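You operate a simulated robot arm through the tools that you are given. There is no shell and no other tool. Be economical: measure what you need, move in short steps, check, and stop when the job is done.

The job below is to be done with a simulated robot arm. You get a single attempt, and the scene is never put back.

TASK
Clean the ball of the card's stylus in the pot, then hang it back and shut its lid.

Only the result counts: the job must be done as asked and must still hold three seconds after the hand-in. Knocking over, shifting, dropping, spilling or breaking anything else fails it. Lids that push on must go on centred and level and be pressed home; caps that screw on are set level and turned clockwise until they are tight.

THE ROBOT
A 6-joint arm with a two-finger parallel gripper, fixed in place. Base frame: the origin is at the foot of the arm, x ahead of it, y to its left, z up; the work surface is at about z = 0.71. Units: m, rad, N and s.
With the tool pointing down near the work surface it reaches from about 0.22 to 0.62 m from the base axis. Its first joint turns from -1.152 to 1.152 rad. Payload 2.7 kg.
Tool frame: the origin (TCP) lies between the finger pads and is the grasp point; the fingertips stand 0.023 m ahead of it; z points along the fingers, y is the line along which they close. The gripper opens to 0.094 m. The fingers are 0.038 m wide and 0.01 m thick; the gripper's body (0.054 by 0.096 m) begins 0.039 m behind the TCP.
Orientation is that of the tool frame in the base frame, as [roll, pitch, yaw] about the fixed x, y, z axes, in that order (R = Rz(yaw) Ry(pitch) Rx(roll)). With the fingers straight down and closing along the base's y, the tool's x points along the base's -x, its y along +y and its z along -z.

THE INTERFACE
- The arm moves only by the tool drive_tool. Its argument "targets" is a list of rows, each a list of 7 numbers: the opening, from 0 (shut) to 1 (fully open), then the shift along the base's x, y, z in m, then the turn, a rotation vector about the base's x, y, z in degrees. In form: [[fingers, x, y, z, rx, ry, rz], ...]. A call has 1 to 12 rows; each row is the pose to reach, as a shift and turn from the pose commanded when the call began. Rows are played at 5 a second. More than 0.05 m and 0.15 rad between two rows, or a gripper value outside its range, and nothing of the call is played. Where a pose cannot be reached the arm comes as near as it can. A force on the tool above 90 N (or 10 N above the force at the start of the call, whichever is more), or a blocked arm, ends the call early, and 0.2 s more pass. Each finger travels about 0.045 m/s and halts on what it meets, pressing with about 45 N; the grip force reading is that of the motor and also rises with nothing between the fingers. The clock runs only during rows and for 0.2 s after the last one: add rows that repeat a pose to give the fingers time. It gives the time, the measured TCP pose, the force on the tool (base axes), the opening and the grip force at its end, in the units of the frame above (readings bear some noise).
- Cameras (640 x 400 px; columns grow to the right, rows downward): "scene" is fixed at [0.0658, -0.4164, 1.4261]; the picture's right is [0.86, -0.51, 0.00], its down [-0.25, -0.42, -0.87] and it looks along [0.44, 0.75, -0.49] (base axes); focal length 358 px, centre (320, 200). "wrist" rides on the gripper at [0.086, 0.016, -0.074] in the tool frame; the picture's right is [-0.18, 0.98, 0.00], its down [-0.58, -0.11, -0.81] and it looks along [-0.79, -0.15, 0.59] (tool axes); focal length 243 px, centre (320, 200). There is no depth. A picture from a camera that has moved, and an enlarged one, comes with that camera's place and axes in the base frame and with its lens. The place of the scene camera against the robot may be out by one fixed shift of up to 0.018 m in any direction.
- grab_frame(camera): a new picture of that camera. The clock stands still meanwhile.
- inspect(camera, box): a new picture of the part [left, top, right, bottom] of that camera's present view, enlarged. The clock stands still meanwhile.
- finish_job(): hands the job in; it is judged then, once.

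Go step by step. Nothing tells you positions but the pictures and the camera data: compare them with the known pose of the tool, close in by small moves and look again before you grip or let go. The budget is 120 turns and 84 pictures, counting those below and the enlarged ones. Unless the task says otherwise, let go and move clear before handing in, and close with one line.

The tools are called after ">>>" as a command line: name --pt "numbers of a row" for each row, then --argument value for the rest, lists and objects as JSON in quotes. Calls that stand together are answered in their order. drive_tool: Moves the arm, as the interface text tells. Its arguments: {"type":"object","properties":{"targets":{"type":"array","items":{"type":"array","items":{"type":"number"}}}},"required":["targets"]} The other tools are called the same way: grab_frame (camera) takes a picture; inspect (camera, box) takes an enlarged picture of a part of a camera's view; finish_job () hands the job in.

At the start:

```text
time_s: 0.0
tool_pos: [0.4541, 0.006, 1.1931]
tool_rot: [-3.14, 0.0, -3.141]
force: [0.8, 0.3, -0.5]
gripper_width: 0.0938
finger_force: 0.0
```

scene: 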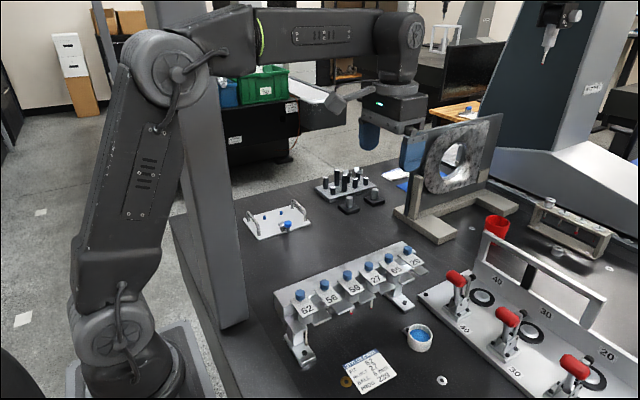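
wrist: 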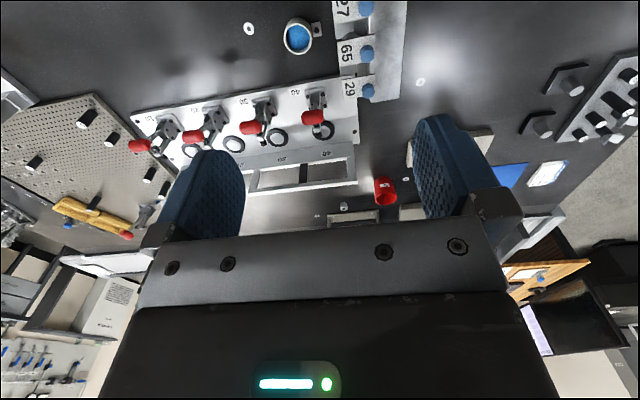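

I see a rack of styli with numbered lids, a card, and a blue pot with possible putty. I'll enlarge the card, the rack and the pot.

>>> inspect --camera "scene" --box '[320, 340, 420, 400]'

>>> inspect --camera "scene" --box '[260, 230, 450, 370]'

>>> inspect --camera "wrist" --box '[220, 0, 440, 130]'

```text
6.40 times, centred on (370, 370) of scene
camera zoom: at [0.0658, -0.4164, 1.4261], right [0.86, -0.51, 0.0], down [-0.25, -0.42, -0.87], along [0.44, 0.75, -0.49], focal length 2292 px, centre (0, -888)
```

zoom: 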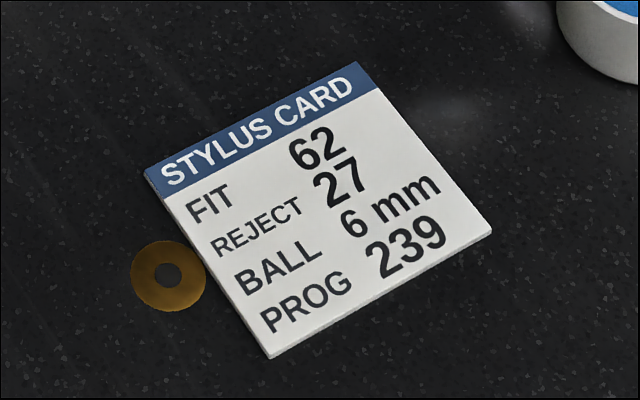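

```text
2.86 times, centred on (355, 300) of scene
camera zoom: at [0.0658, -0.4164, 1.4261], right [0.86, -0.51, 0.0], down [-0.25, -0.42, -0.87], along [0.44, 0.75, -0.49], focal length 1023 px, centre (220, -86)
```

zoom: 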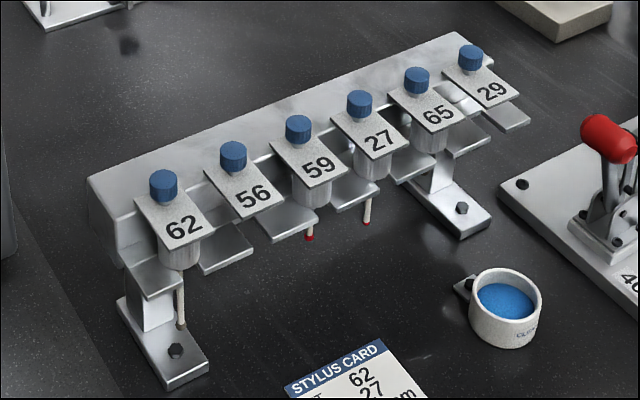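

```text
2.91 times, centred on (330, 65) of wrist
camera zoom: at [0.3671, 0.0218, 1.2674], right [0.18, 0.98, 0.0], down [0.58, -0.11, 0.81], along [0.79, -0.15, -0.59], focal length 706 px, centre (291, 593)
```

zoom: 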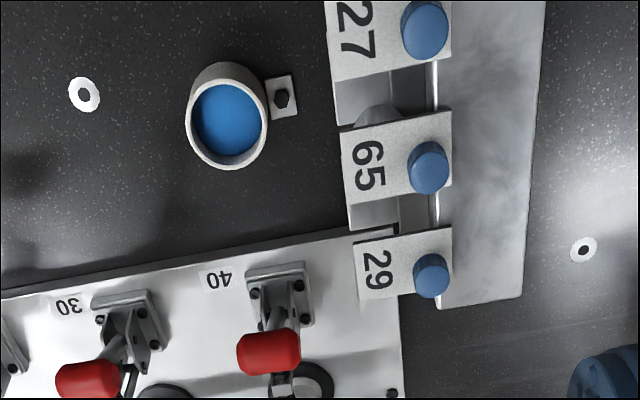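

The card says FIT 62, so stylus 62 (nearest the arm, around x≈0.30, y≈0.05, z≈0.9) is the one; its lid carries a blue knob. I'll turn the gripper 90° and take the wrist camera closer.

>>> drive_tool --pt "1 -0.013 0.002 -0.012 0 0 8" --pt "1 -0.026 0.004 -0.024 0 0 16" --pt "1 -0.039 0.006 -0.036 0 0 24" --pt "1 -0.052 0.008 -0.048 0 0 32" --pt "1 -0.065 0.01 -0.06 0 0 40" --pt "1 -0.078 0.012 -0.072 0 0 48" --pt "1 -0.091 0.014 -0.084 0 0 56" --pt "1 -0.104 0.015 -0.096 0 0 64" --pt "1 -0.117 0.016 -0.108 0 0 72" --pt "1 -0.13 0.018 -0.12 0 0 80" --pt "1 -0.14 0.019 -0.13 0 0 86" --pt "1 -0.15 0.02 -0.14 0 0 90"

>>> grab_frame --camera "wrist"

>>> grab_frame --camera "scene"

```text
time_s: 2.6
tool_pos: [0.3039, 0.0255, 1.053]
tool_rot: [-3.141, 0.0, -1.57]
force: [-0.2, 1.1, 0.0]
gripper_width: 0.0943
finger_force: 0.0
```

```text
78 pictures are left
camera wrist: at [0.2878, -0.0615, 1.1272], right [-0.98, 0.18, 0.0], down [0.11, 0.58, 0.81], along [0.15, 0.79, -0.59], focal length 243 px, centre (320, 200)
```

wrist: 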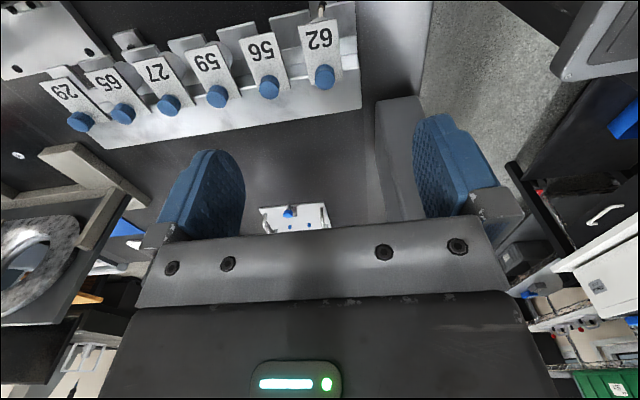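

```text
77 pictures are left
```

scene: 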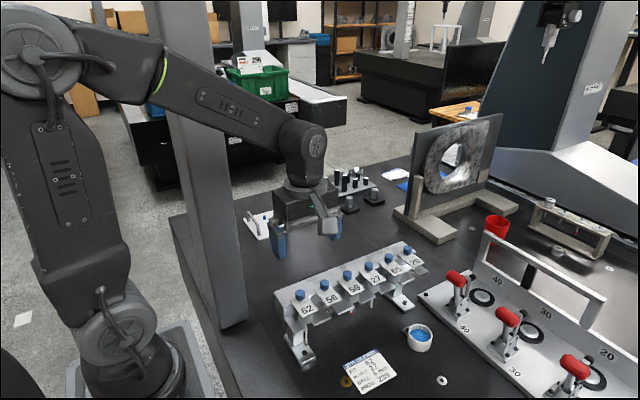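

Lid 62's knob comes out near (0.307, 0.060, 0.883) from two wrist views. I'll enlarge it to understand the lid hinge.

>>> inspect --camera "wrist" --box '[240, 0, 370, 100]'

>>> inspect --camera "scene" --box '[270, 270, 360, 370]'

```text
4.00 times, centred on (305, 50) of wrist
camera zoom: at [0.2878, -0.0615, 1.1272], right [-0.98, 0.18, 0.0], down [0.11, 0.58, 0.81], along [0.15, 0.79, -0.59], focal length 970 px, centre (380, 800)
```

zoom: 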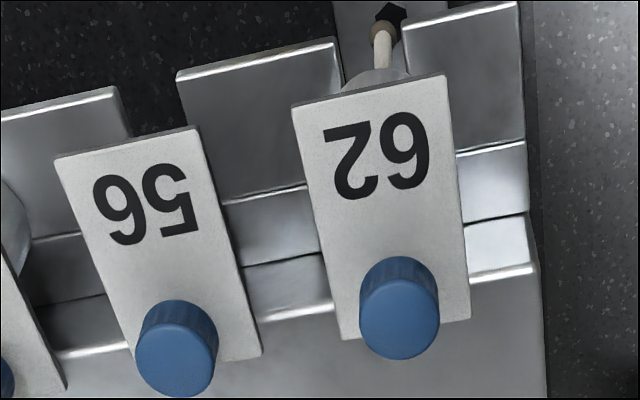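

```text
4.00 times, centred on (315, 320) of scene
camera zoom: at [0.0658, -0.4164, 1.4261], right [0.86, -0.51, 0.0], down [-0.25, -0.42, -0.87], along [0.44, 0.75, -0.49], focal length 1433 px, centre (340, -280)
```

zoom: 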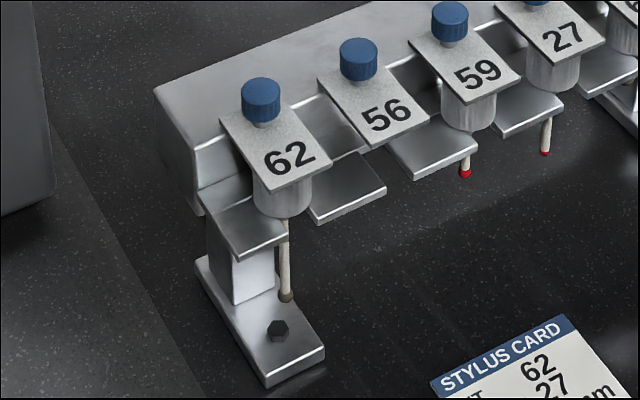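

I need a lower front view to understand how the lid moves. I'll back off to -y, go lower and tilt the tool up by 30°.

>>> drive_tool --pt "1 0.0 -0.04 -0.02 8 0 0" --pt "1 0.0 -0.08 -0.04 16 0 0" --pt "1 0.0 -0.115 -0.07 24 0 0" --pt "1 0.0 -0.115 -0.11 30 0 0" --pt "1 0.0 -0.115 -0.14 30 0 0"

>>> grab_frame --camera "wrist"

```text
time_s: 3.8
tool_pos: [0.304, -0.0888, 0.913]
tool_rot: [-3.139, 0.526, -1.571]
force: [0.4, 0.3, -0.6]
gripper_width: 0.0942
finger_force: 0.0
```

```text
74 pictures are left
camera wrist: at [0.2882, -0.2021, 0.934], right [-0.98, 0.16, 0.09], down [0.11, 0.1, 0.99], along [0.15, 0.98, -0.11], focal length 243 px, centre (320, 200)
```

wrist: 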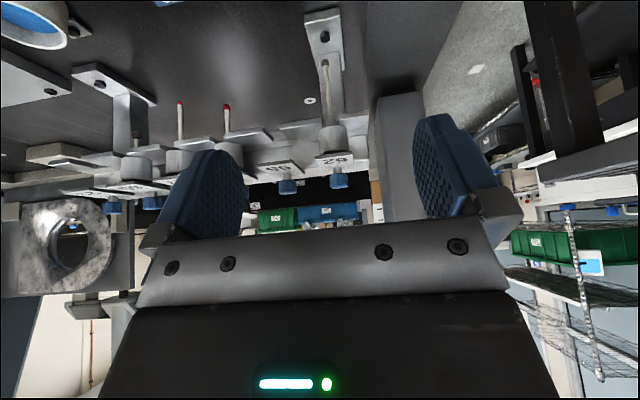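

>>> inspect --camera "wrist" --box '[240, 0, 400, 200]'

>>> inspect --camera "wrist" --box '[250, 110, 370, 200]'

```text
2.00 times, centred on (320, 100) of wrist
camera zoom: at [0.2882, -0.2021, 0.934], right [-0.98, 0.16, 0.09], down [0.11, 0.1, 0.99], along [0.15, 0.98, -0.11], focal length 485 px, centre (320, 400)
```

zoom: 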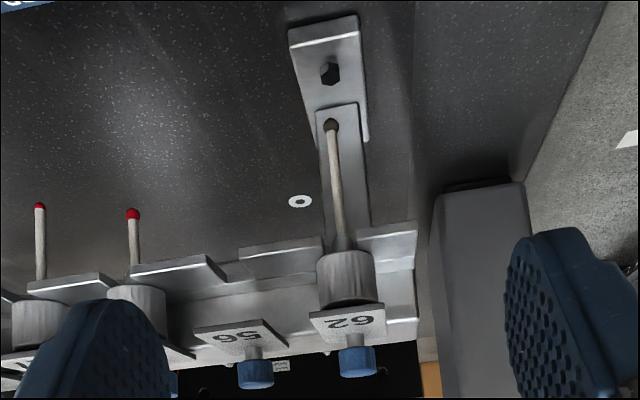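

```text
4.44 times, centred on (310, 155) of wrist
camera zoom: at [0.2882, -0.2021, 0.934], right [-0.98, 0.16, 0.09], down [0.11, 0.1, 0.99], along [0.15, 0.98, -0.11], focal length 1078 px, centre (364, 400)
```

zoom: 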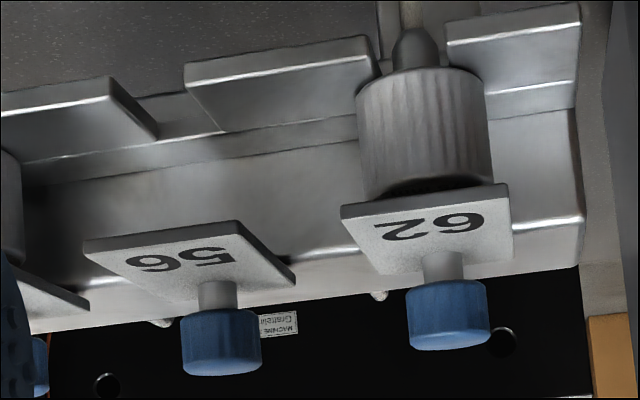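

The styli hang in forks, and flat lids with rear knobs cover them; 62's ball is dirty grey. Knob 62 is at about (0.306, 0.061, 0.886). I'll go upright above it with the fingers partly closed.

>>> drive_tool --pt "0.7 0 0 0.05 -8 0 0" --pt "0.45 0 0.0 0.08 -16 0 0" --pt "0.45 0 0.04 0.08 -24 0 0" --pt "0.45 0 0.08 0.08 -30 0 0" --pt "0.45 0 0.115 0.06 -30 0 0" --pt "0.45 0.0015 0.15 0.04 -30 0 0" --pt "0.45 0.0015 0.15 0.025 -30 0 0"

>>> grab_frame --camera "wrist"

>>> inspect --camera "scene" --box '[240, 230, 400, 330]'

```text
time_s: 5.4
tool_pos: [0.3044, 0.0627, 0.94]
tool_rot: [3.141, -0.001, -1.571]
force: [-0.3, 0.7, 0.8]
gripper_width: 0.0425
finger_force: 0.1
```

```text
71 pictures are left
camera wrist: at [0.2895, -0.0258, 1.0131], right [-0.98, 0.18, 0.0], down [0.11, 0.58, 0.81], along [0.15, 0.79, -0.59], focal length 243 px, centre (320, 200)
```

wrist: 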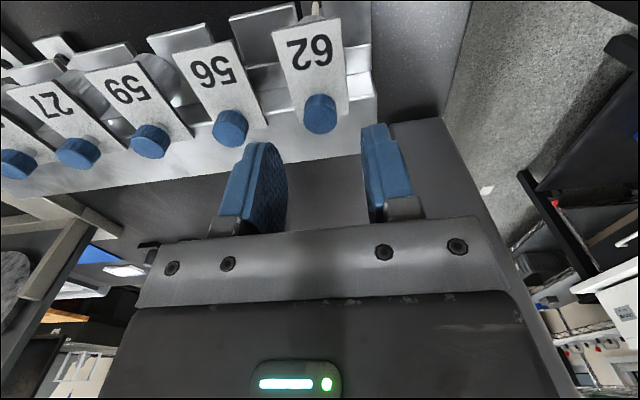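

```text
4.00 times, centred on (320, 280) of scene
camera zoom: at [0.0658, -0.4164, 1.4261], right [0.86, -0.51, 0.0], down [-0.25, -0.43, -0.87], along [0.44, 0.75, -0.49], focal length 1433 px, centre (320, -120)
```

zoom: 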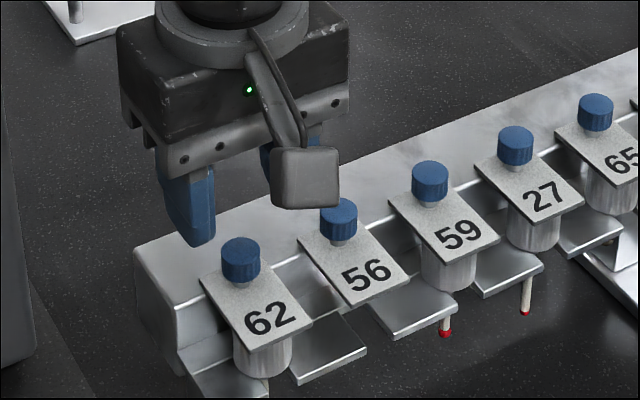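

Everything agrees: knob at (0.305, 0.059, 0.887). I'll descend around it.

>>> drive_tool --pt "0.45 0.0005 -0.003 -0.02 0 0 0" --pt "0.45 0.0005 -0.003 -0.035 0 0 0" --pt "0.45 0.0005 -0.003 -0.041 0 0 0"

>>> inspect --camera "wrist" --box '[200, 0, 440, 220]'

```text
time_s: 6.2
tool_pos: [0.3057, 0.0577, 0.8976]
tool_rot: [-3.141, 0.001, -1.571]
force: [0.9, -0.2, 0.0]
gripper_width: 0.0423
finger_force: 0.2
```

```text
1.82 times, centred on (320, 110) of wrist
camera zoom: at [0.2895, -0.0292, 0.9713], right [-0.98, 0.18, 0.0], down [0.11, 0.58, 0.81], along [0.15, 0.79, -0.59], focal length 441 px, centre (320, 364)
```

zoom: 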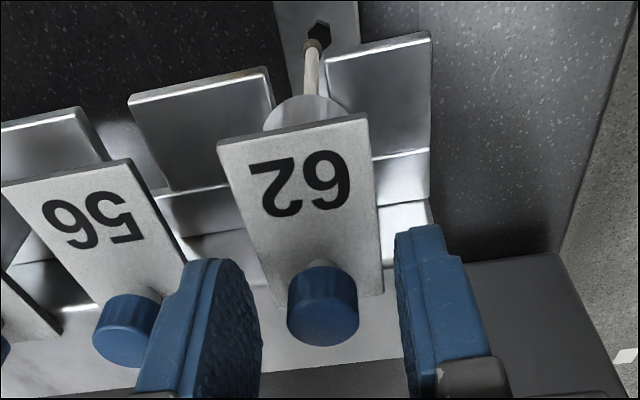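

The knob sits between the fingers, so I'll close on it.

>>> drive_tool --pt "0.3 0 0 0 0 0 0" --pt "0.15 0 0 0 0 0 0" --pt "0.15 0 0 0 0 0 0" --pt "0.1 0 0 0 0 0 0"

>>> drive_tool --pt "0.1 0 0.003 0 0 0 0" --pt "0.1 0 0.006 0 0 0 0"

>>> inspect --camera "wrist" --box '[200, 0, 440, 220]'

```text
time_s: 7.2
tool_pos: [0.3048, 0.058, 0.8971]
tool_rot: [3.141, 0.0, -1.571]
force: [-1.4, 0.1, 0.2]
gripper_width: 0.0196
finger_force: 44.9
```

```text
time_s: 7.8
tool_pos: [0.3037, 0.0639, 0.8971]
tool_rot: [3.14, 0.001, -1.573]
force: [-1.7, -0.7, -0.1]
gripper_width: 0.0197
finger_force: 44.8
```

```text
1.82 times, centred on (320, 110) of wrist
camera zoom: at [0.2894, -0.0228, 0.9714], right [-0.98, 0.18, 0.0], down [0.11, 0.58, 0.81], along [0.15, 0.79, -0.59], focal length 441 px, centre (320, 364)
```

zoom: 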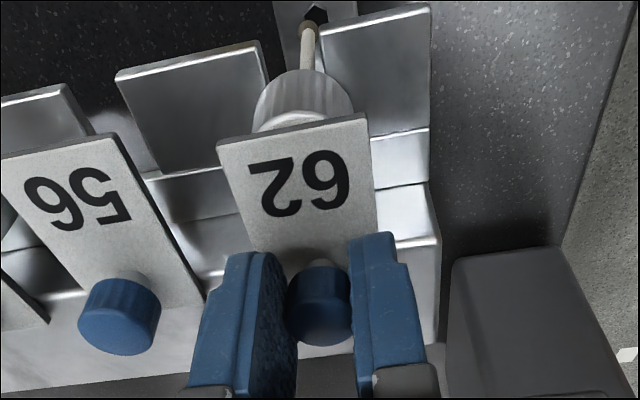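

The lid slides back with almost no force. I'll keep sliding it in +y until it stops.

>>> drive_tool --pt "0.1 0 0.006 0 0 0 0" --pt "0.1 0 0.012 0 0 0 0" --pt "0.1 0 0.018 0 0 0 0" --pt "0.1 0 0.024 0 0 0 0"

>>> inspect --camera "wrist" --box '[200, 0, 440, 220]'

```text
time_s: 8.8
tool_pos: [0.3053, 0.0879, 0.8985]
tool_rot: [3.14, 0.001, -1.57]
force: [-8.7, -0.2, 5.1]
gripper_width: 0.0195
finger_force: 45.4
```

```text
1.82 times, centred on (320, 110) of wrist
camera zoom: at [0.2894, 0.001, 0.9714], right [-0.98, 0.18, 0.0], down [0.11, 0.58, 0.81], along [0.15, 0.79, -0.59], focal length 441 px, centre (320, 364)
```

zoom: 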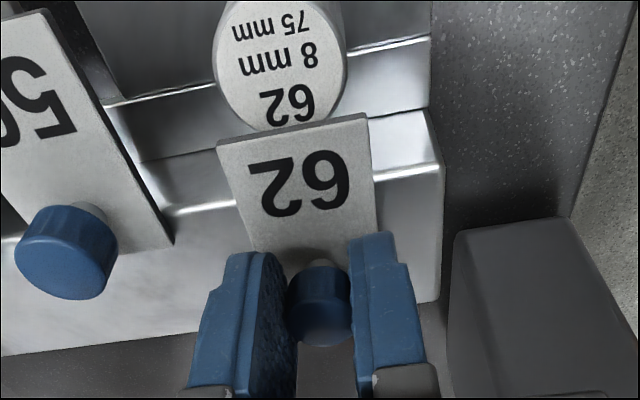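

The lid is back and the stylus's label shows. I'll read it closely, since the card says a 6 mm ball.

>>> inspect --camera "wrist" --box '[270, 0, 340, 80]'

>>> inspect --camera "scene" --box '[270, 250, 440, 350]'

>>> inspect --camera "scene" --box '[345, 350, 395, 390]'

```text
5.00 times, centred on (305, 40) of wrist
camera zoom: at [0.2894, 0.001, 0.9714], right [-0.98, 0.18, 0.0], down [0.11, 0.58, 0.81], along [0.15, 0.79, -0.59], focal length 1213 px, centre (395, 1000)
```

zoom: 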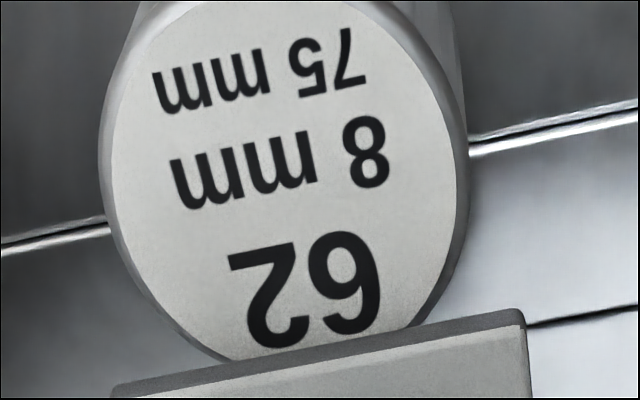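

```text
3.76 times, centred on (355, 300) of scene
camera zoom: at [0.0655, -0.4164, 1.4261], right [0.86, -0.51, 0.0], down [-0.25, -0.42, -0.87], along [0.44, 0.75, -0.49], focal length 1348 px, centre (188, -176)
```

zoom: 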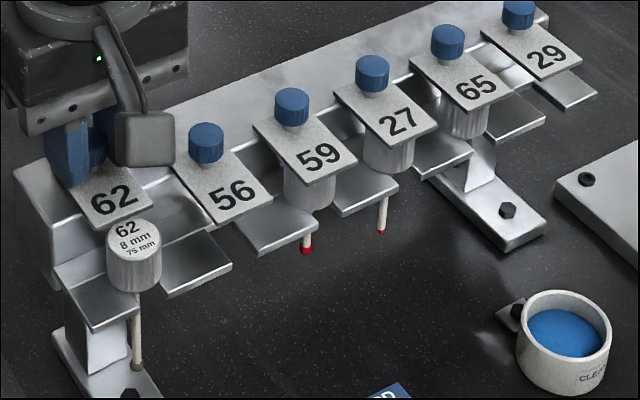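

```text
10.00 times, centred on (370, 370) of scene
camera zoom: at [0.0655, -0.4164, 1.4261], right [0.86, -0.51, 0.0], down [-0.25, -0.42, -0.87], along [0.44, 0.75, -0.49], focal length 3582 px, centre (-180, -1500)
```

zoom: 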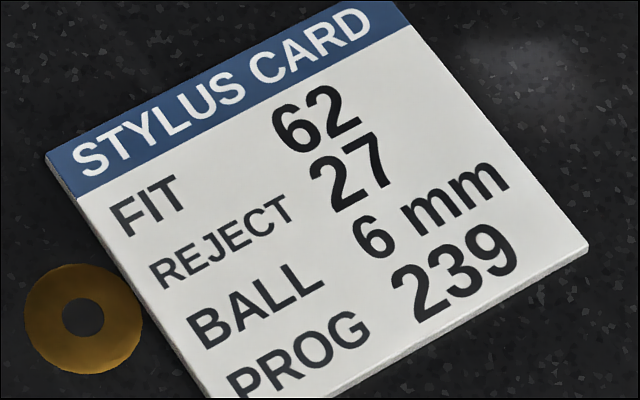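

Lid 62 and the stylus label agree with the card's FIT number. The lid still slightly overlaps the disc, so I'll slide it further until it stops.

>>> drive_tool --pt "0.1 0 0.005 0 0 0 0" --pt "0.1 0 0.01 0 0 0 0" --pt "0.1 0 0.015 0 0 0 0"

>>> grab_frame --camera "wrist"

```text
time_s: 9.6
tool_pos: [0.3043, 0.1021, 0.8976]
tool_rot: [3.14, 0.001, -1.571]
force: [-7.3, -14.5, 13.1]
gripper_width: 0.0194
finger_force: 44.3
```

```text
63 pictures are left
camera wrist: at [0.2893, 0.0151, 0.9714], right [-0.98, 0.18, 0.0], down [0.11, 0.58, 0.81], along [0.15, 0.79, -0.59], focal length 243 px, centre (320, 200)
```

wrist: 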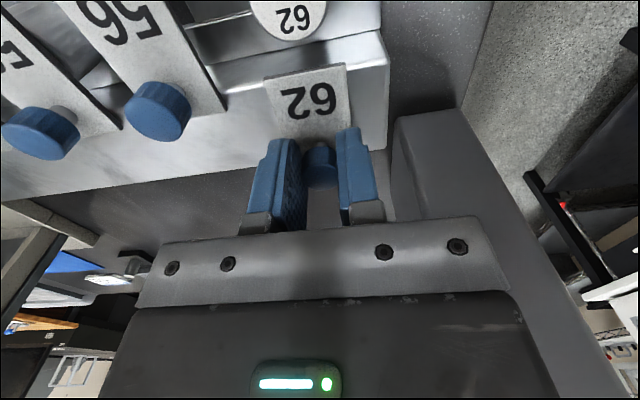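

The stop is reached with the disc uncovered. I'll release, rise and look at the body from above.

>>> drive_tool --pt "0.3 0 -0.002 0 0 0 0" --pt "0.5 0 -0.002 0 0 0 0" --pt "0.5 0 -0.002 0.03 0 0 0" --pt "0.5 0 -0.025 0.06 0 0 0" --pt "0.5 0 -0.065 0.065 0 0 0"

>>> grab_frame --camera "wrist"

>>> inspect --camera "wrist" --box '[240, 0, 400, 160]'

```text
time_s: 10.8
tool_pos: [0.3059, 0.0382, 0.9637]
tool_rot: [3.139, 0.0, -1.568]
force: [-0.5, -0.4, 0.2]
gripper_width: 0.0471
finger_force: 0.0
```

```text
62 pictures are left
camera wrist: at [0.2891, -0.0494, 1.0375], right [-0.98, 0.18, 0.0], down [0.11, 0.58, 0.81], along [0.15, 0.79, -0.59], focal length 243 px, centre (320, 200)
```

wrist: 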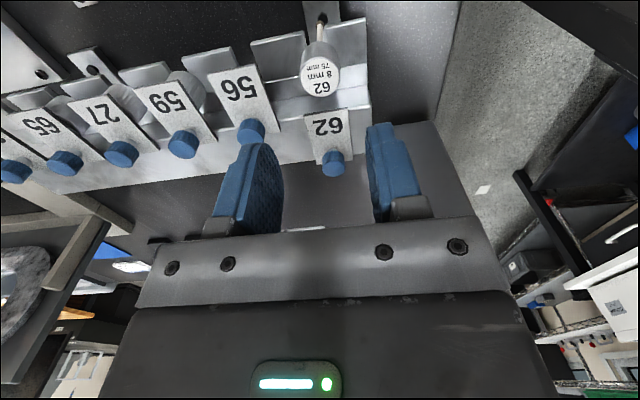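

```text
2.50 times, centred on (320, 80) of wrist
camera zoom: at [0.2891, -0.0494, 1.0375], right [-0.98, 0.18, 0.0], down [0.11, 0.58, 0.81], along [0.15, 0.79, -0.59], focal length 606 px, centre (320, 500)
```

zoom: 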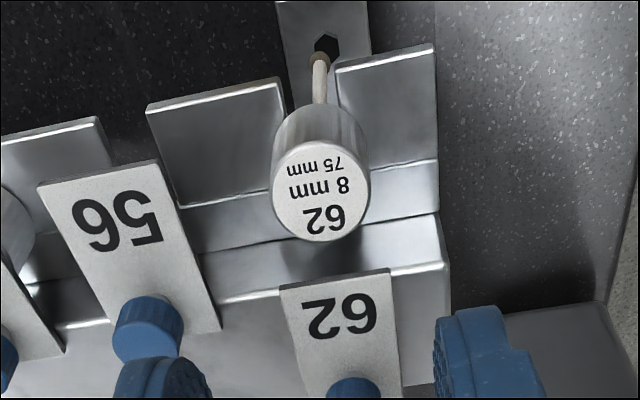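

The disc is 30 mm across, its top centre near (0.3055, 0.0395, 0.856), and the lid's front edge is now at y≈0.060. I'll lower the fingers around the body, set a little forward to stay clear of the lid.

>>> drive_tool --pt "0.5 0.0 -0.003 -0.04 0 0 0" --pt "0.5 0.0 -0.003 -0.075 0 0 0" --pt "0.5 0.0 -0.003 -0.09 0 0 0"

>>> inspect --camera "wrist" --box '[200, 0, 440, 220]'

>>> inspect --camera "scene" --box '[250, 230, 370, 370]'

```text
time_s: 11.6
tool_pos: [0.3054, 0.0351, 0.872]
tool_rot: [-3.141, 0.0, -1.571]
force: [0.1, 0.3, 0.6]
gripper_width: 0.047
finger_force: 0.1
```

```text
1.82 times, centred on (320, 110) of wrist
camera zoom: at [0.2896, -0.0519, 0.9462], right [-0.98, 0.18, 0.0], down [0.11, 0.58, 0.81], along [0.15, 0.79, -0.59], focal length 441 px, centre (320, 364)
```

zoom: 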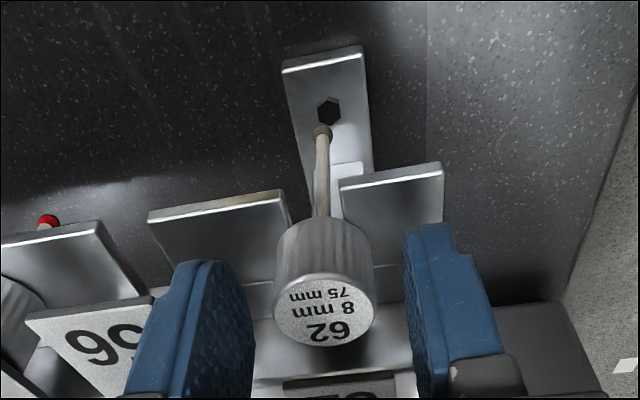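

```text
2.86 times, centred on (310, 300) of scene
camera zoom: at [0.0658, -0.4164, 1.4261], right [0.86, -0.51, 0.0], down [-0.25, -0.42, -0.87], along [0.44, 0.75, -0.49], focal length 1023 px, centre (349, -86)
```

zoom: 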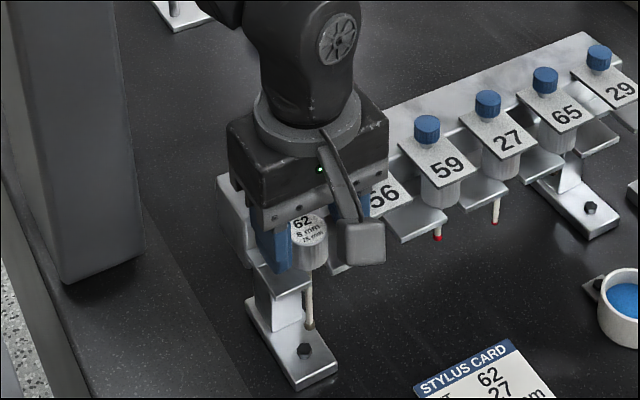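

The body sits between the fingers with clearance. I'll lower 6 mm and close.

>>> drive_tool --pt "0.5 0.0005 0.001 -0.006 0 0 0" --pt "0.35 0.0005 0.001 -0.006 0 0 0" --pt "0.25 0.0005 0.001 -0.006 0 0 0" --pt "0.25 0.0005 0.001 -0.006 0 0 0" --pt "0.2 0.0005 0.001 -0.006 0 0 0"

>>> inspect --camera "wrist" --box '[200, 0, 440, 220]'

```text
time_s: 12.8
tool_pos: [0.3057, 0.0356, 0.8657]
tool_rot: [-3.141, 0.001, -1.569]
force: [0.0, 0.1, -1.2]
gripper_width: 0.0285
finger_force: 44.4
```

```text
1.82 times, centred on (320, 110) of wrist
camera zoom: at [0.2899, -0.051, 0.9404], right [-0.98, 0.18, 0.0], down [0.11, 0.58, 0.81], along [0.15, 0.79, -0.59], focal length 441 px, centre (320, 364)
```

zoom: 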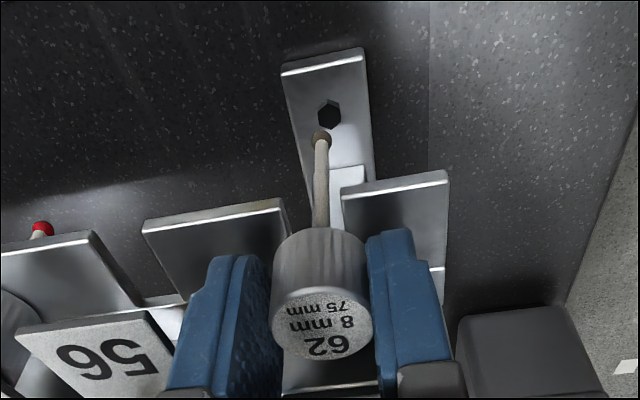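

The body is gripped. I'll lift slightly and check the forces.

>>> drive_tool --pt "0.2 0 0 0.003 0 0 0" --pt "0.2 0 0 0.006 0 0 0"

>>> inspect --camera "wrist" --box '[200, 0, 440, 220]'

>>> inspect --camera "scene" --box '[270, 290, 350, 370]'

```text
time_s: 13.4
tool_pos: [0.3058, 0.0372, 0.8735]
tool_rot: [3.141, 0.0, -1.57]
force: [-0.2, 0.8, -0.9]
gripper_width: 0.0284
finger_force: 45.4
```

```text
1.82 times, centred on (320, 110) of wrist
camera zoom: at [0.2899, -0.0508, 0.9465], right [-0.98, 0.18, 0.0], down [0.11, 0.58, 0.81], along [0.15, 0.79, -0.59], focal length 441 px, centre (320, 364)
```

zoom: 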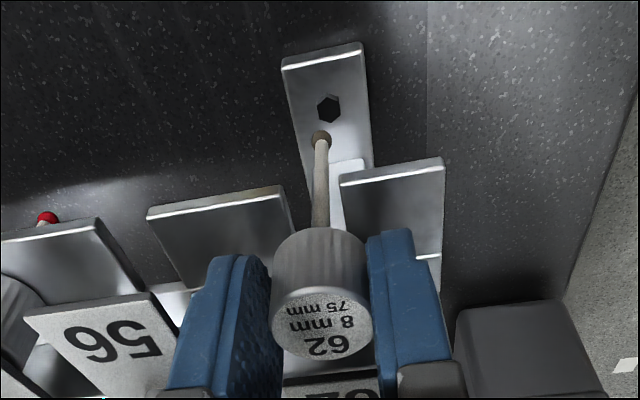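

```text
5.00 times, centred on (310, 330) of scene
camera zoom: at [0.0658, -0.4164, 1.4261], right [0.86, -0.51, 0.0], down [-0.25, -0.42, -0.87], along [0.44, 0.75, -0.49], focal length 1791 px, centre (370, -450)
```

zoom: 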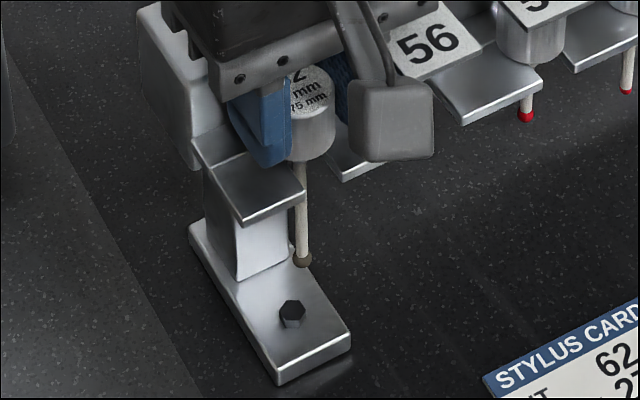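

It lifts freely. I'll raise it a bit more, draw it out to -y, then up.

>>> drive_tool --pt "0.2 0 0 0.01 0 0 0" --pt "0.2 0 -0.02 0.012 0 0 0" --pt "0.2 0 -0.04 0.012 0 0 0" --pt "0.2 0 -0.06 0.014 0 0 0" --pt "0.2 0 -0.09 0.03 0 0 0" --pt "0.2 0 -0.1 0.06 0 0 0" --pt "0.2 0.03 -0.1 0.08 0 0 0" --pt "0.2 0.07 -0.1 0.08 0 0 0" --pt "0.2 0.11 -0.1 0.08 0 0 0"

>>> grab_frame --camera "wrist"

>>> grab_frame --camera "scene"

```text
time_s: 15.4
tool_pos: [0.4156, -0.0623, 0.9525]
tool_rot: [3.14, -0.001, -1.571]
force: [-0.9, 0.4, 0.5]
gripper_width: 0.0284
finger_force: 45.6
```

```text
55 pictures are left
camera wrist: at [0.3999, -0.1497, 1.0261], right [-0.98, 0.18, 0.0], down [0.11, 0.58, 0.81], along [0.15, 0.79, -0.59], focal length 243 px, centre (320, 200)
```

wrist: 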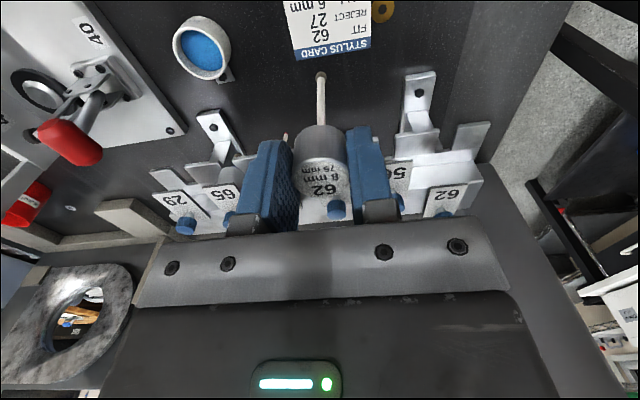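

```text
54 pictures are left
```

scene: 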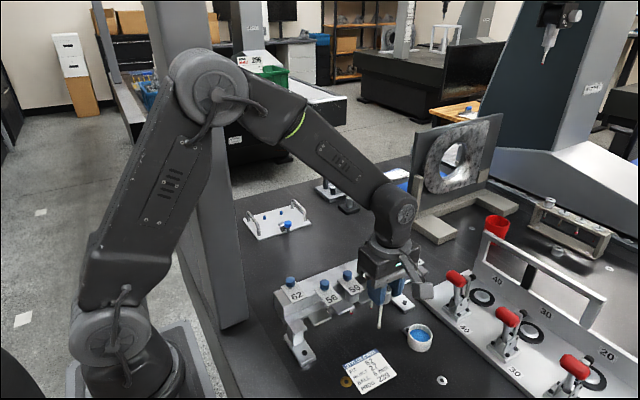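

I'm holding the stylus; the ball hangs about 0.11 m under the TCP. The pot is near (0.549, -0.056), so I'll move above it and look.

>>> drive_tool --pt "0.2 0.04 0.001 0 0 0 0" --pt "0.2 0.08 0.002 0 0 0 0" --pt "0.2 0.11 0.002 0 0 0 0" --pt "0.2 0.132 0.002 0 0 0 0" --pt "0.2 0.132 0.002 -0.03 0 0 0" --pt "0.2 0.132 0.002 -0.05 0 0 0"

>>> inspect --camera "wrist" --box '[240, 0, 400, 160]'

>>> inspect --camera "scene" --box '[370, 270, 470, 370]'

```text
time_s: 16.8
tool_pos: [0.5485, -0.063, 0.902]
tool_rot: [3.141, 0.0, -1.57]
force: [0.0, -0.9, -1.4]
gripper_width: 0.0283
finger_force: 44.6
```

```text
2.50 times, centred on (320, 80) of wrist
camera zoom: at [0.5321, -0.1491, 0.976], right [-0.98, 0.18, 0.0], down [0.11, 0.58, 0.81], along [0.15, 0.79, -0.59], focal length 606 px, centre (320, 500)
```

zoom: 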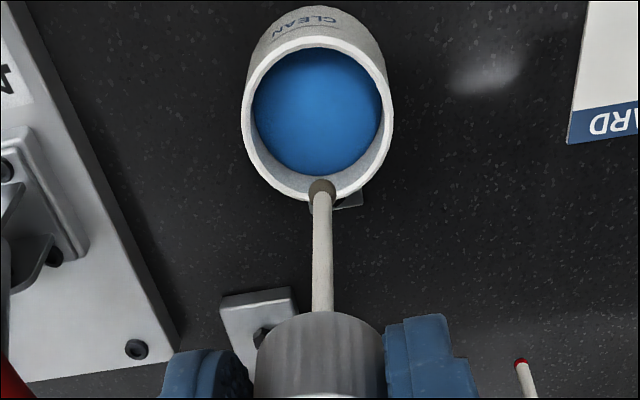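

```text
4.00 times, centred on (420, 320) of scene
camera zoom: at [0.0658, -0.4164, 1.4261], right [0.86, -0.51, 0.0], down [-0.25, -0.42, -0.87], along [0.44, 0.75, -0.49], focal length 1433 px, centre (-80, -280)
```

zoom: 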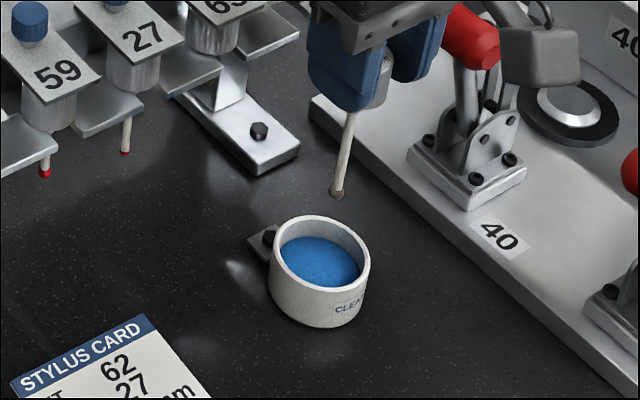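

The ball hangs about 55 mm above the middle of the blue compound, and both views agree. I'll lower in steps.

>>> drive_tool --pt "0.2 0.001 0.0 -0.02 0 0 0" --pt "0.2 0.001 0.0 -0.035 0 0 0" --pt "0.2 0.001 0 -0.042 0 0 0"

>>> inspect --camera "wrist" --box '[240, 0, 400, 160]'

>>> inspect --camera "scene" --box '[390, 300, 450, 360]'

```text
time_s: 17.6
tool_pos: [0.5497, -0.061, 0.8603]
tool_rot: [3.142, 0.0, -1.571]
force: [-0.3, -0.3, 0.5]
gripper_width: 0.0283
finger_force: 44.8
```

```text
2.50 times, centred on (320, 80) of wrist
camera zoom: at [0.5332, -0.1488, 0.9341], right [-0.98, 0.18, 0.0], down [0.11, 0.58, 0.81], along [0.15, 0.79, -0.59], focal length 606 px, centre (320, 500)
```

zoom: 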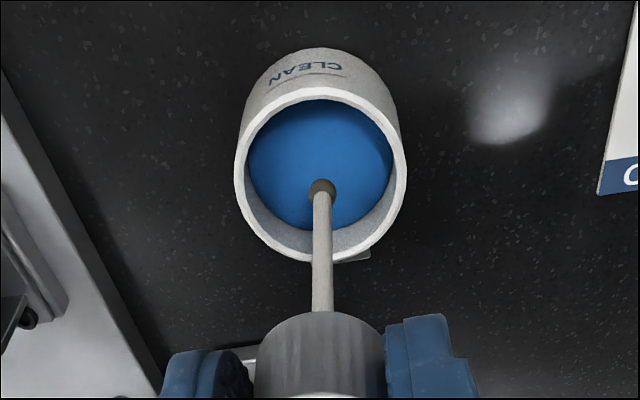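

```text
6.67 times, centred on (420, 330) of scene
camera zoom: at [0.0658, -0.4164, 1.4261], right [0.86, -0.51, 0.0], down [-0.25, -0.42, -0.87], along [0.44, 0.75, -0.49], focal length 2388 px, centre (-347, -667)
```

zoom: 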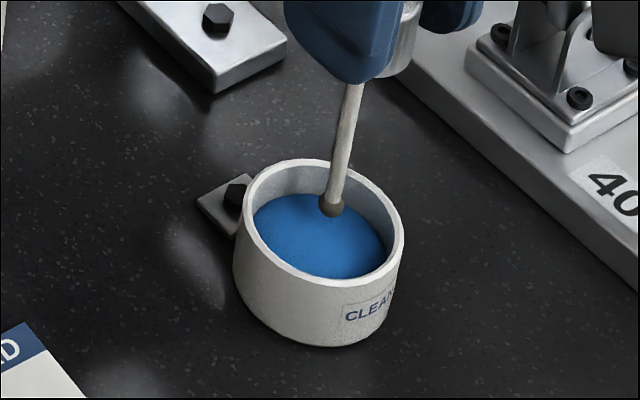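

The ball is about 13 mm above the surface and centred. I'll lower it into the compound.

>>> drive_tool --pt "0.2 0.0 0.0 -0.006 0 0 0" --pt "0.2 0.0 0.0 -0.012 0 0 0" --pt "0.2 0 0 -0.016 0 0 0" --pt "0.2 0 0 -0.019 0 0 0"

>>> inspect --camera "wrist" --box '[260, 0, 380, 120]'

>>> inspect --camera "scene" --box '[390, 300, 450, 360]'

```text
time_s: 18.6
tool_pos: [0.5489, -0.0616, 0.8407]
tool_rot: [3.141, -0.001, -1.571]
force: [-0.6, -0.3, -0.4]
gripper_width: 0.0283
finger_force: 45.1
```

```text
3.33 times, centred on (320, 60) of wrist
camera zoom: at [0.5332, -0.1489, 0.9151], right [-0.98, 0.18, 0.0], down [0.11, 0.58, 0.81], along [0.15, 0.79, -0.59], focal length 809 px, centre (320, 667)
```

zoom: 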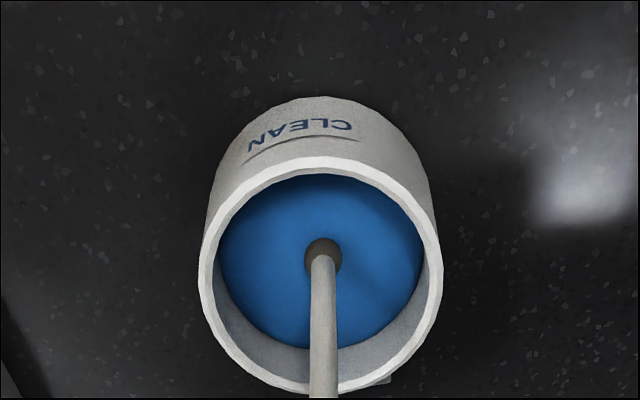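

```text
6.67 times, centred on (420, 330) of scene
camera zoom: at [0.0658, -0.4164, 1.4261], right [0.86, -0.51, 0.0], down [-0.25, -0.42, -0.87], along [0.44, 0.75, -0.49], focal length 2388 px, centre (-347, -667)
```

zoom: 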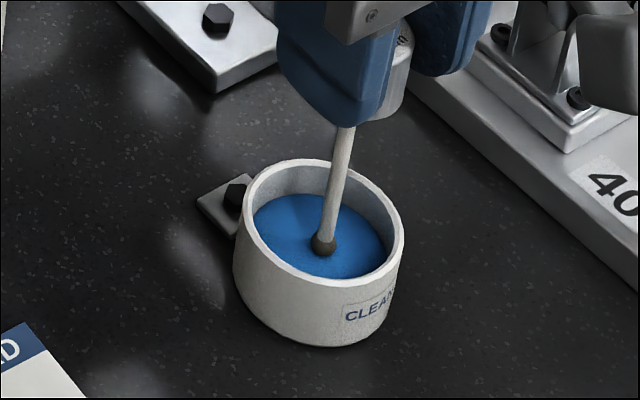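

The ball is just at the surface, so I'll lower it further to submerge it.

>>> drive_tool --pt "0.2 0.0 0.0 -0.003 0 0 0" --pt "0.2 0.0 0.0 -0.006 0 0 0" --pt "0.2 0.0 0.0 -0.007 0 0 0"

>>> inspect --camera "wrist" --box '[260, 0, 380, 120]'

>>> inspect --camera "scene" --box '[390, 300, 450, 360]'

```text
time_s: 19.4
tool_pos: [0.5511, -0.0615, 0.8393]
tool_rot: [-3.132, -0.001, -1.569]
force: [-5.6, 0.5, 40.9]
gripper_width: 0.0286
finger_force: 44.4
```

```text
3.33 times, centred on (320, 60) of wrist
camera zoom: at [0.5347, -0.1488, 0.9133], right [-0.98, 0.18, -0.01], down [0.1, 0.58, 0.81], along [0.15, 0.79, -0.59], focal length 809 px, centre (320, 667)
```

zoom: 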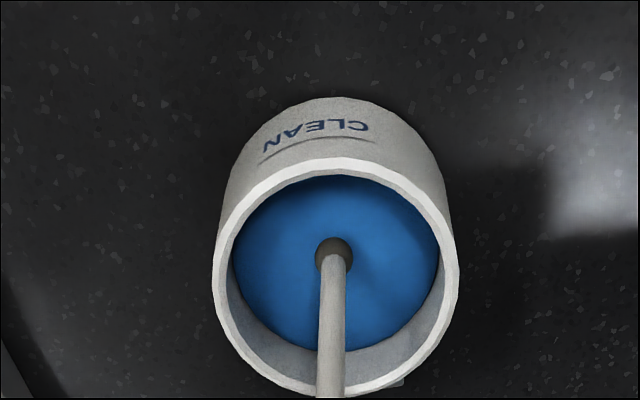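

```text
6.67 times, centred on (420, 330) of scene
camera zoom: at [0.065, -0.4163, 1.4262], right [0.86, -0.51, 0.0], down [-0.25, -0.43, -0.87], along [0.44, 0.75, -0.49], focal length 2388 px, centre (-347, -667)
```

zoom: 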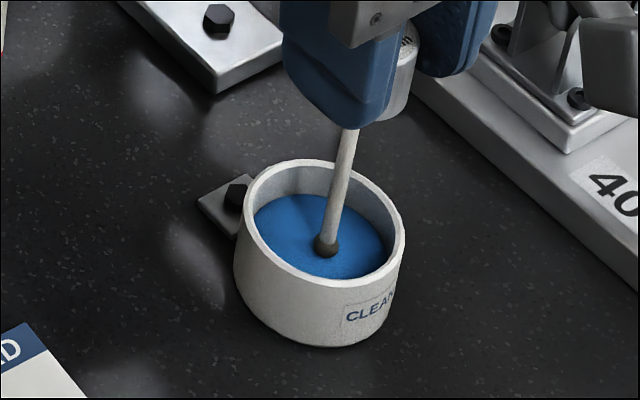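

The compound is firm: contact gives 41 N and the ball still looks dirty. I'll ease off to light contact and check the ball.

>>> drive_tool --pt "0.2 0.0 0.0 0.003 0 0 0" --pt "0.2 0.0 0.0 0.005 0 0 0"

>>> inspect --camera "wrist" --box '[290, 50, 350, 110]'

```text
time_s: 20.0
tool_pos: [0.5492, -0.0608, 0.8388]
tool_rot: [-3.138, 0.001, -1.571]
force: [5.4, -0.1, 12.2]
gripper_width: 0.0285
finger_force: 44.8
```

```text
6.67 times, centred on (320, 80) of wrist
camera zoom: at [0.5333, -0.1489, 0.9131], right [-0.98, 0.18, 0.0], down [0.11, 0.58, 0.81], along [0.15, 0.79, -0.59], focal length 1618 px, centre (320, 1000)
```

zoom: 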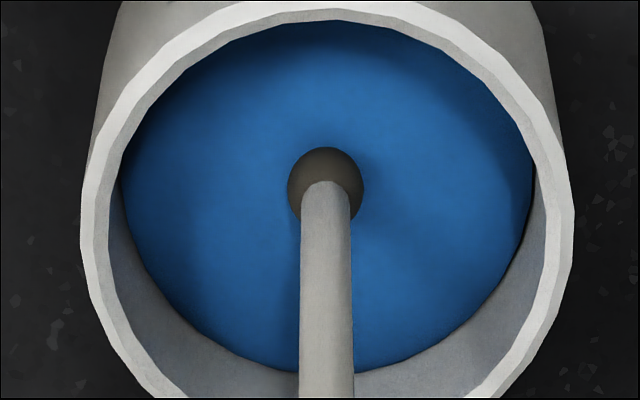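

Contact is light now (12 N). I'll rub the ball in a small circle over the compound and look again.

>>> drive_tool --pt "0.2 0.004 0.0 0 0 0 0" --pt "0.2 0.007 0.0 0 0 0 0" --pt "0.2 0.005 0.005 0 0 0 0" --pt "0.2 0 0.007 0 0 0 0" --pt "0.2 -0.005 0.005 0 0 0 0" --pt "0.2 -0.007 0 0 0 0 0" --pt "0.2 -0.005 -0.005 0 0 0 0" --pt "0.2 0 -0.007 0 0 0 0" --pt "0.2 0.005 -0.005 0 0 0 0" --pt "0.2 0.007 0 0 0 0 0" --pt "0.2 0.003 0 0 0 0 0" --pt "0.2 0 0 0 0 0 0"

>>> inspect --camera "wrist" --box '[290, 50, 350, 110]'

```text
time_s: 22.6
tool_pos: [0.5481, -0.0618, 0.8392]
tool_rot: [3.141, 0.0, -1.571]
force: [-0.1, 0.2, -0.3]
gripper_width: 0.0284
finger_force: 45.1
```

```text
6.67 times, centred on (320, 80) of wrist
camera zoom: at [0.5331, -0.1486, 0.9131], right [-0.98, 0.18, 0.0], down [0.11, 0.58, 0.81], along [0.15, 0.79, -0.59], focal length 1618 px, centre (320, 1000)
```

zoom: 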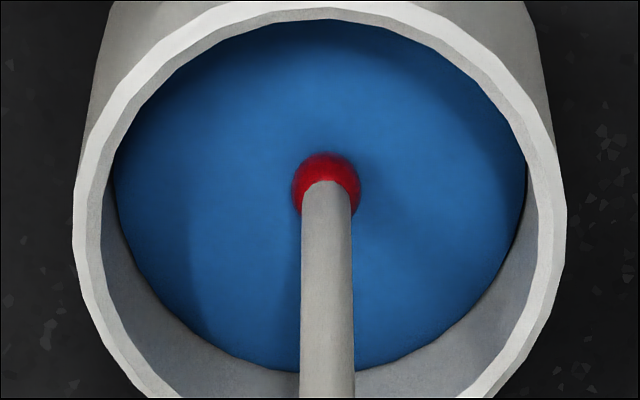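

The ball is clean and red. I'll lift out and carry the stylus back in front of slot 62.

>>> drive_tool --pt "0.2 0 0 0.03 0 0 0" --pt "0.2 0 0 0.07 0 0 0" --pt "0.2 0 0 0.107 0 0 0" --pt "0.2 -0.04 0 0.107 0 0 0" --pt "0.2 -0.08 0 0.107 0 0 0" --pt "0.2 -0.12 0 0.107 0 0 0" --pt "0.2 -0.16 0 0.107 0 0 0" --pt "0.2 -0.2 0 0.107 0 0 0" --pt "0.2 -0.243 0 0.107 0 0 0" --pt "0.2 -0.243 0 0.08 0 0 0" --pt "0.2 -0.243 0 0.055 0 0 0"

>>> inspect --camera "wrist" --box '[200, 0, 440, 220]'

>>> inspect --camera "scene" --box '[270, 270, 390, 390]'

```text
time_s: 25.0
tool_pos: [0.3061, -0.0619, 0.8946]
tool_rot: [3.141, 0.0, -1.569]
force: [0.2, -0.2, 0.1]
gripper_width: 0.0284
finger_force: 44.9
```

```text
1.82 times, centred on (320, 110) of wrist
camera zoom: at [0.2899, -0.1494, 0.9684], right [-0.98, 0.18, 0.0], down [0.11, 0.58, 0.81], along [0.15, 0.79, -0.59], focal length 441 px, centre (320, 364)
```

zoom: 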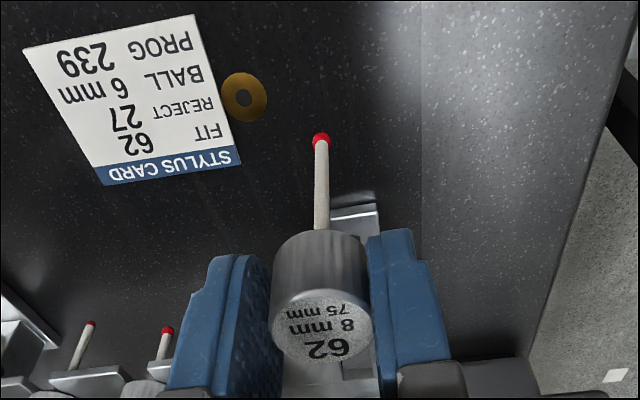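

```text
3.33 times, centred on (330, 330) of scene
camera zoom: at [0.0658, -0.4164, 1.4261], right [0.86, -0.51, 0.0], down [-0.25, -0.42, -0.87], along [0.44, 0.75, -0.49], focal length 1194 px, centre (287, -233)
```

zoom: 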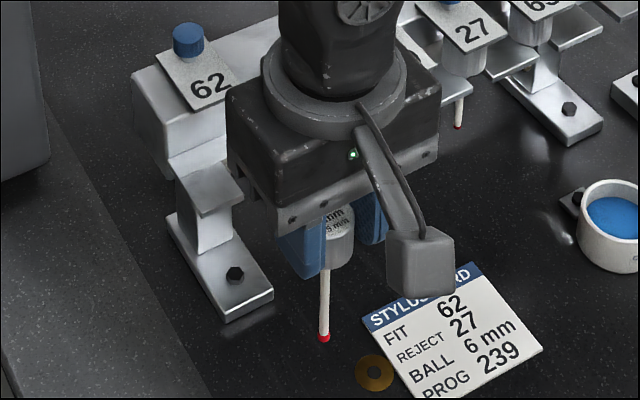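

The ball is clean, and the stylus sits in the grip as before. I'll slide it back into the fork 16 mm high, then check before lowering.

>>> drive_tool --pt "0.2 0 0.02 -0.012 0 0 0" --pt "0.2 0 0.04 -0.012 0 0 0" --pt "0.2 0 0.06 -0.012 0 0 0" --pt "0.2 0 0.08 -0.012 0 0 0" --pt "0.2 0 0.092 -0.012 0 0 0" --pt "0.2 0 0.098 -0.013 0 0 0" --pt "0.2 0 0.098 -0.02 0 0 0"

>>> inspect --camera "wrist" --box '[200, 0, 440, 220]'

>>> inspect --camera "scene" --box '[270, 290, 350, 370]'

```text
time_s: 26.6
tool_pos: [0.3053, 0.0363, 0.8735]
tool_rot: [3.141, -0.001, -1.569]
force: [0.5, 0.7, 0.1]
gripper_width: 0.0284
finger_force: 44.4
```

```text
1.82 times, centred on (320, 110) of wrist
camera zoom: at [0.2902, -0.0508, 0.9484], right [-0.98, 0.18, 0.0], down [0.11, 0.58, 0.81], along [0.15, 0.79, -0.59], focal length 441 px, centre (320, 364)
```

zoom: 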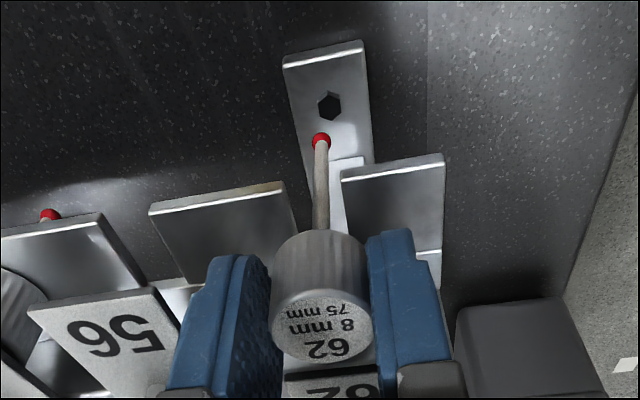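

```text
5.00 times, centred on (310, 330) of scene
camera zoom: at [0.0658, -0.4164, 1.4261], right [0.86, -0.51, 0.0], down [-0.25, -0.42, -0.87], along [0.44, 0.75, -0.49], focal length 1791 px, centre (370, -450)
```

zoom: 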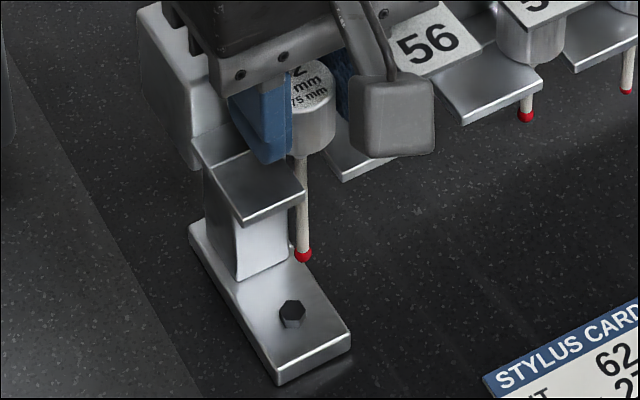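

It's lined up exactly as when I took it out. I'll lower it the last 8 mm gently.

>>> drive_tool --pt "0.2 0 0 -0.004 0 0 0" --pt "0.2 0 0 -0.007 0 0 0" --pt "0.2 0 0 -0.008 0 0 0"

```text
time_s: 27.4
tool_pos: [0.3061, 0.037, 0.8658]
tool_rot: [-3.141, 0.002, -1.571]
force: [-0.5, 0.1, -0.4]
gripper_width: 0.0283
finger_force: 45.6
```

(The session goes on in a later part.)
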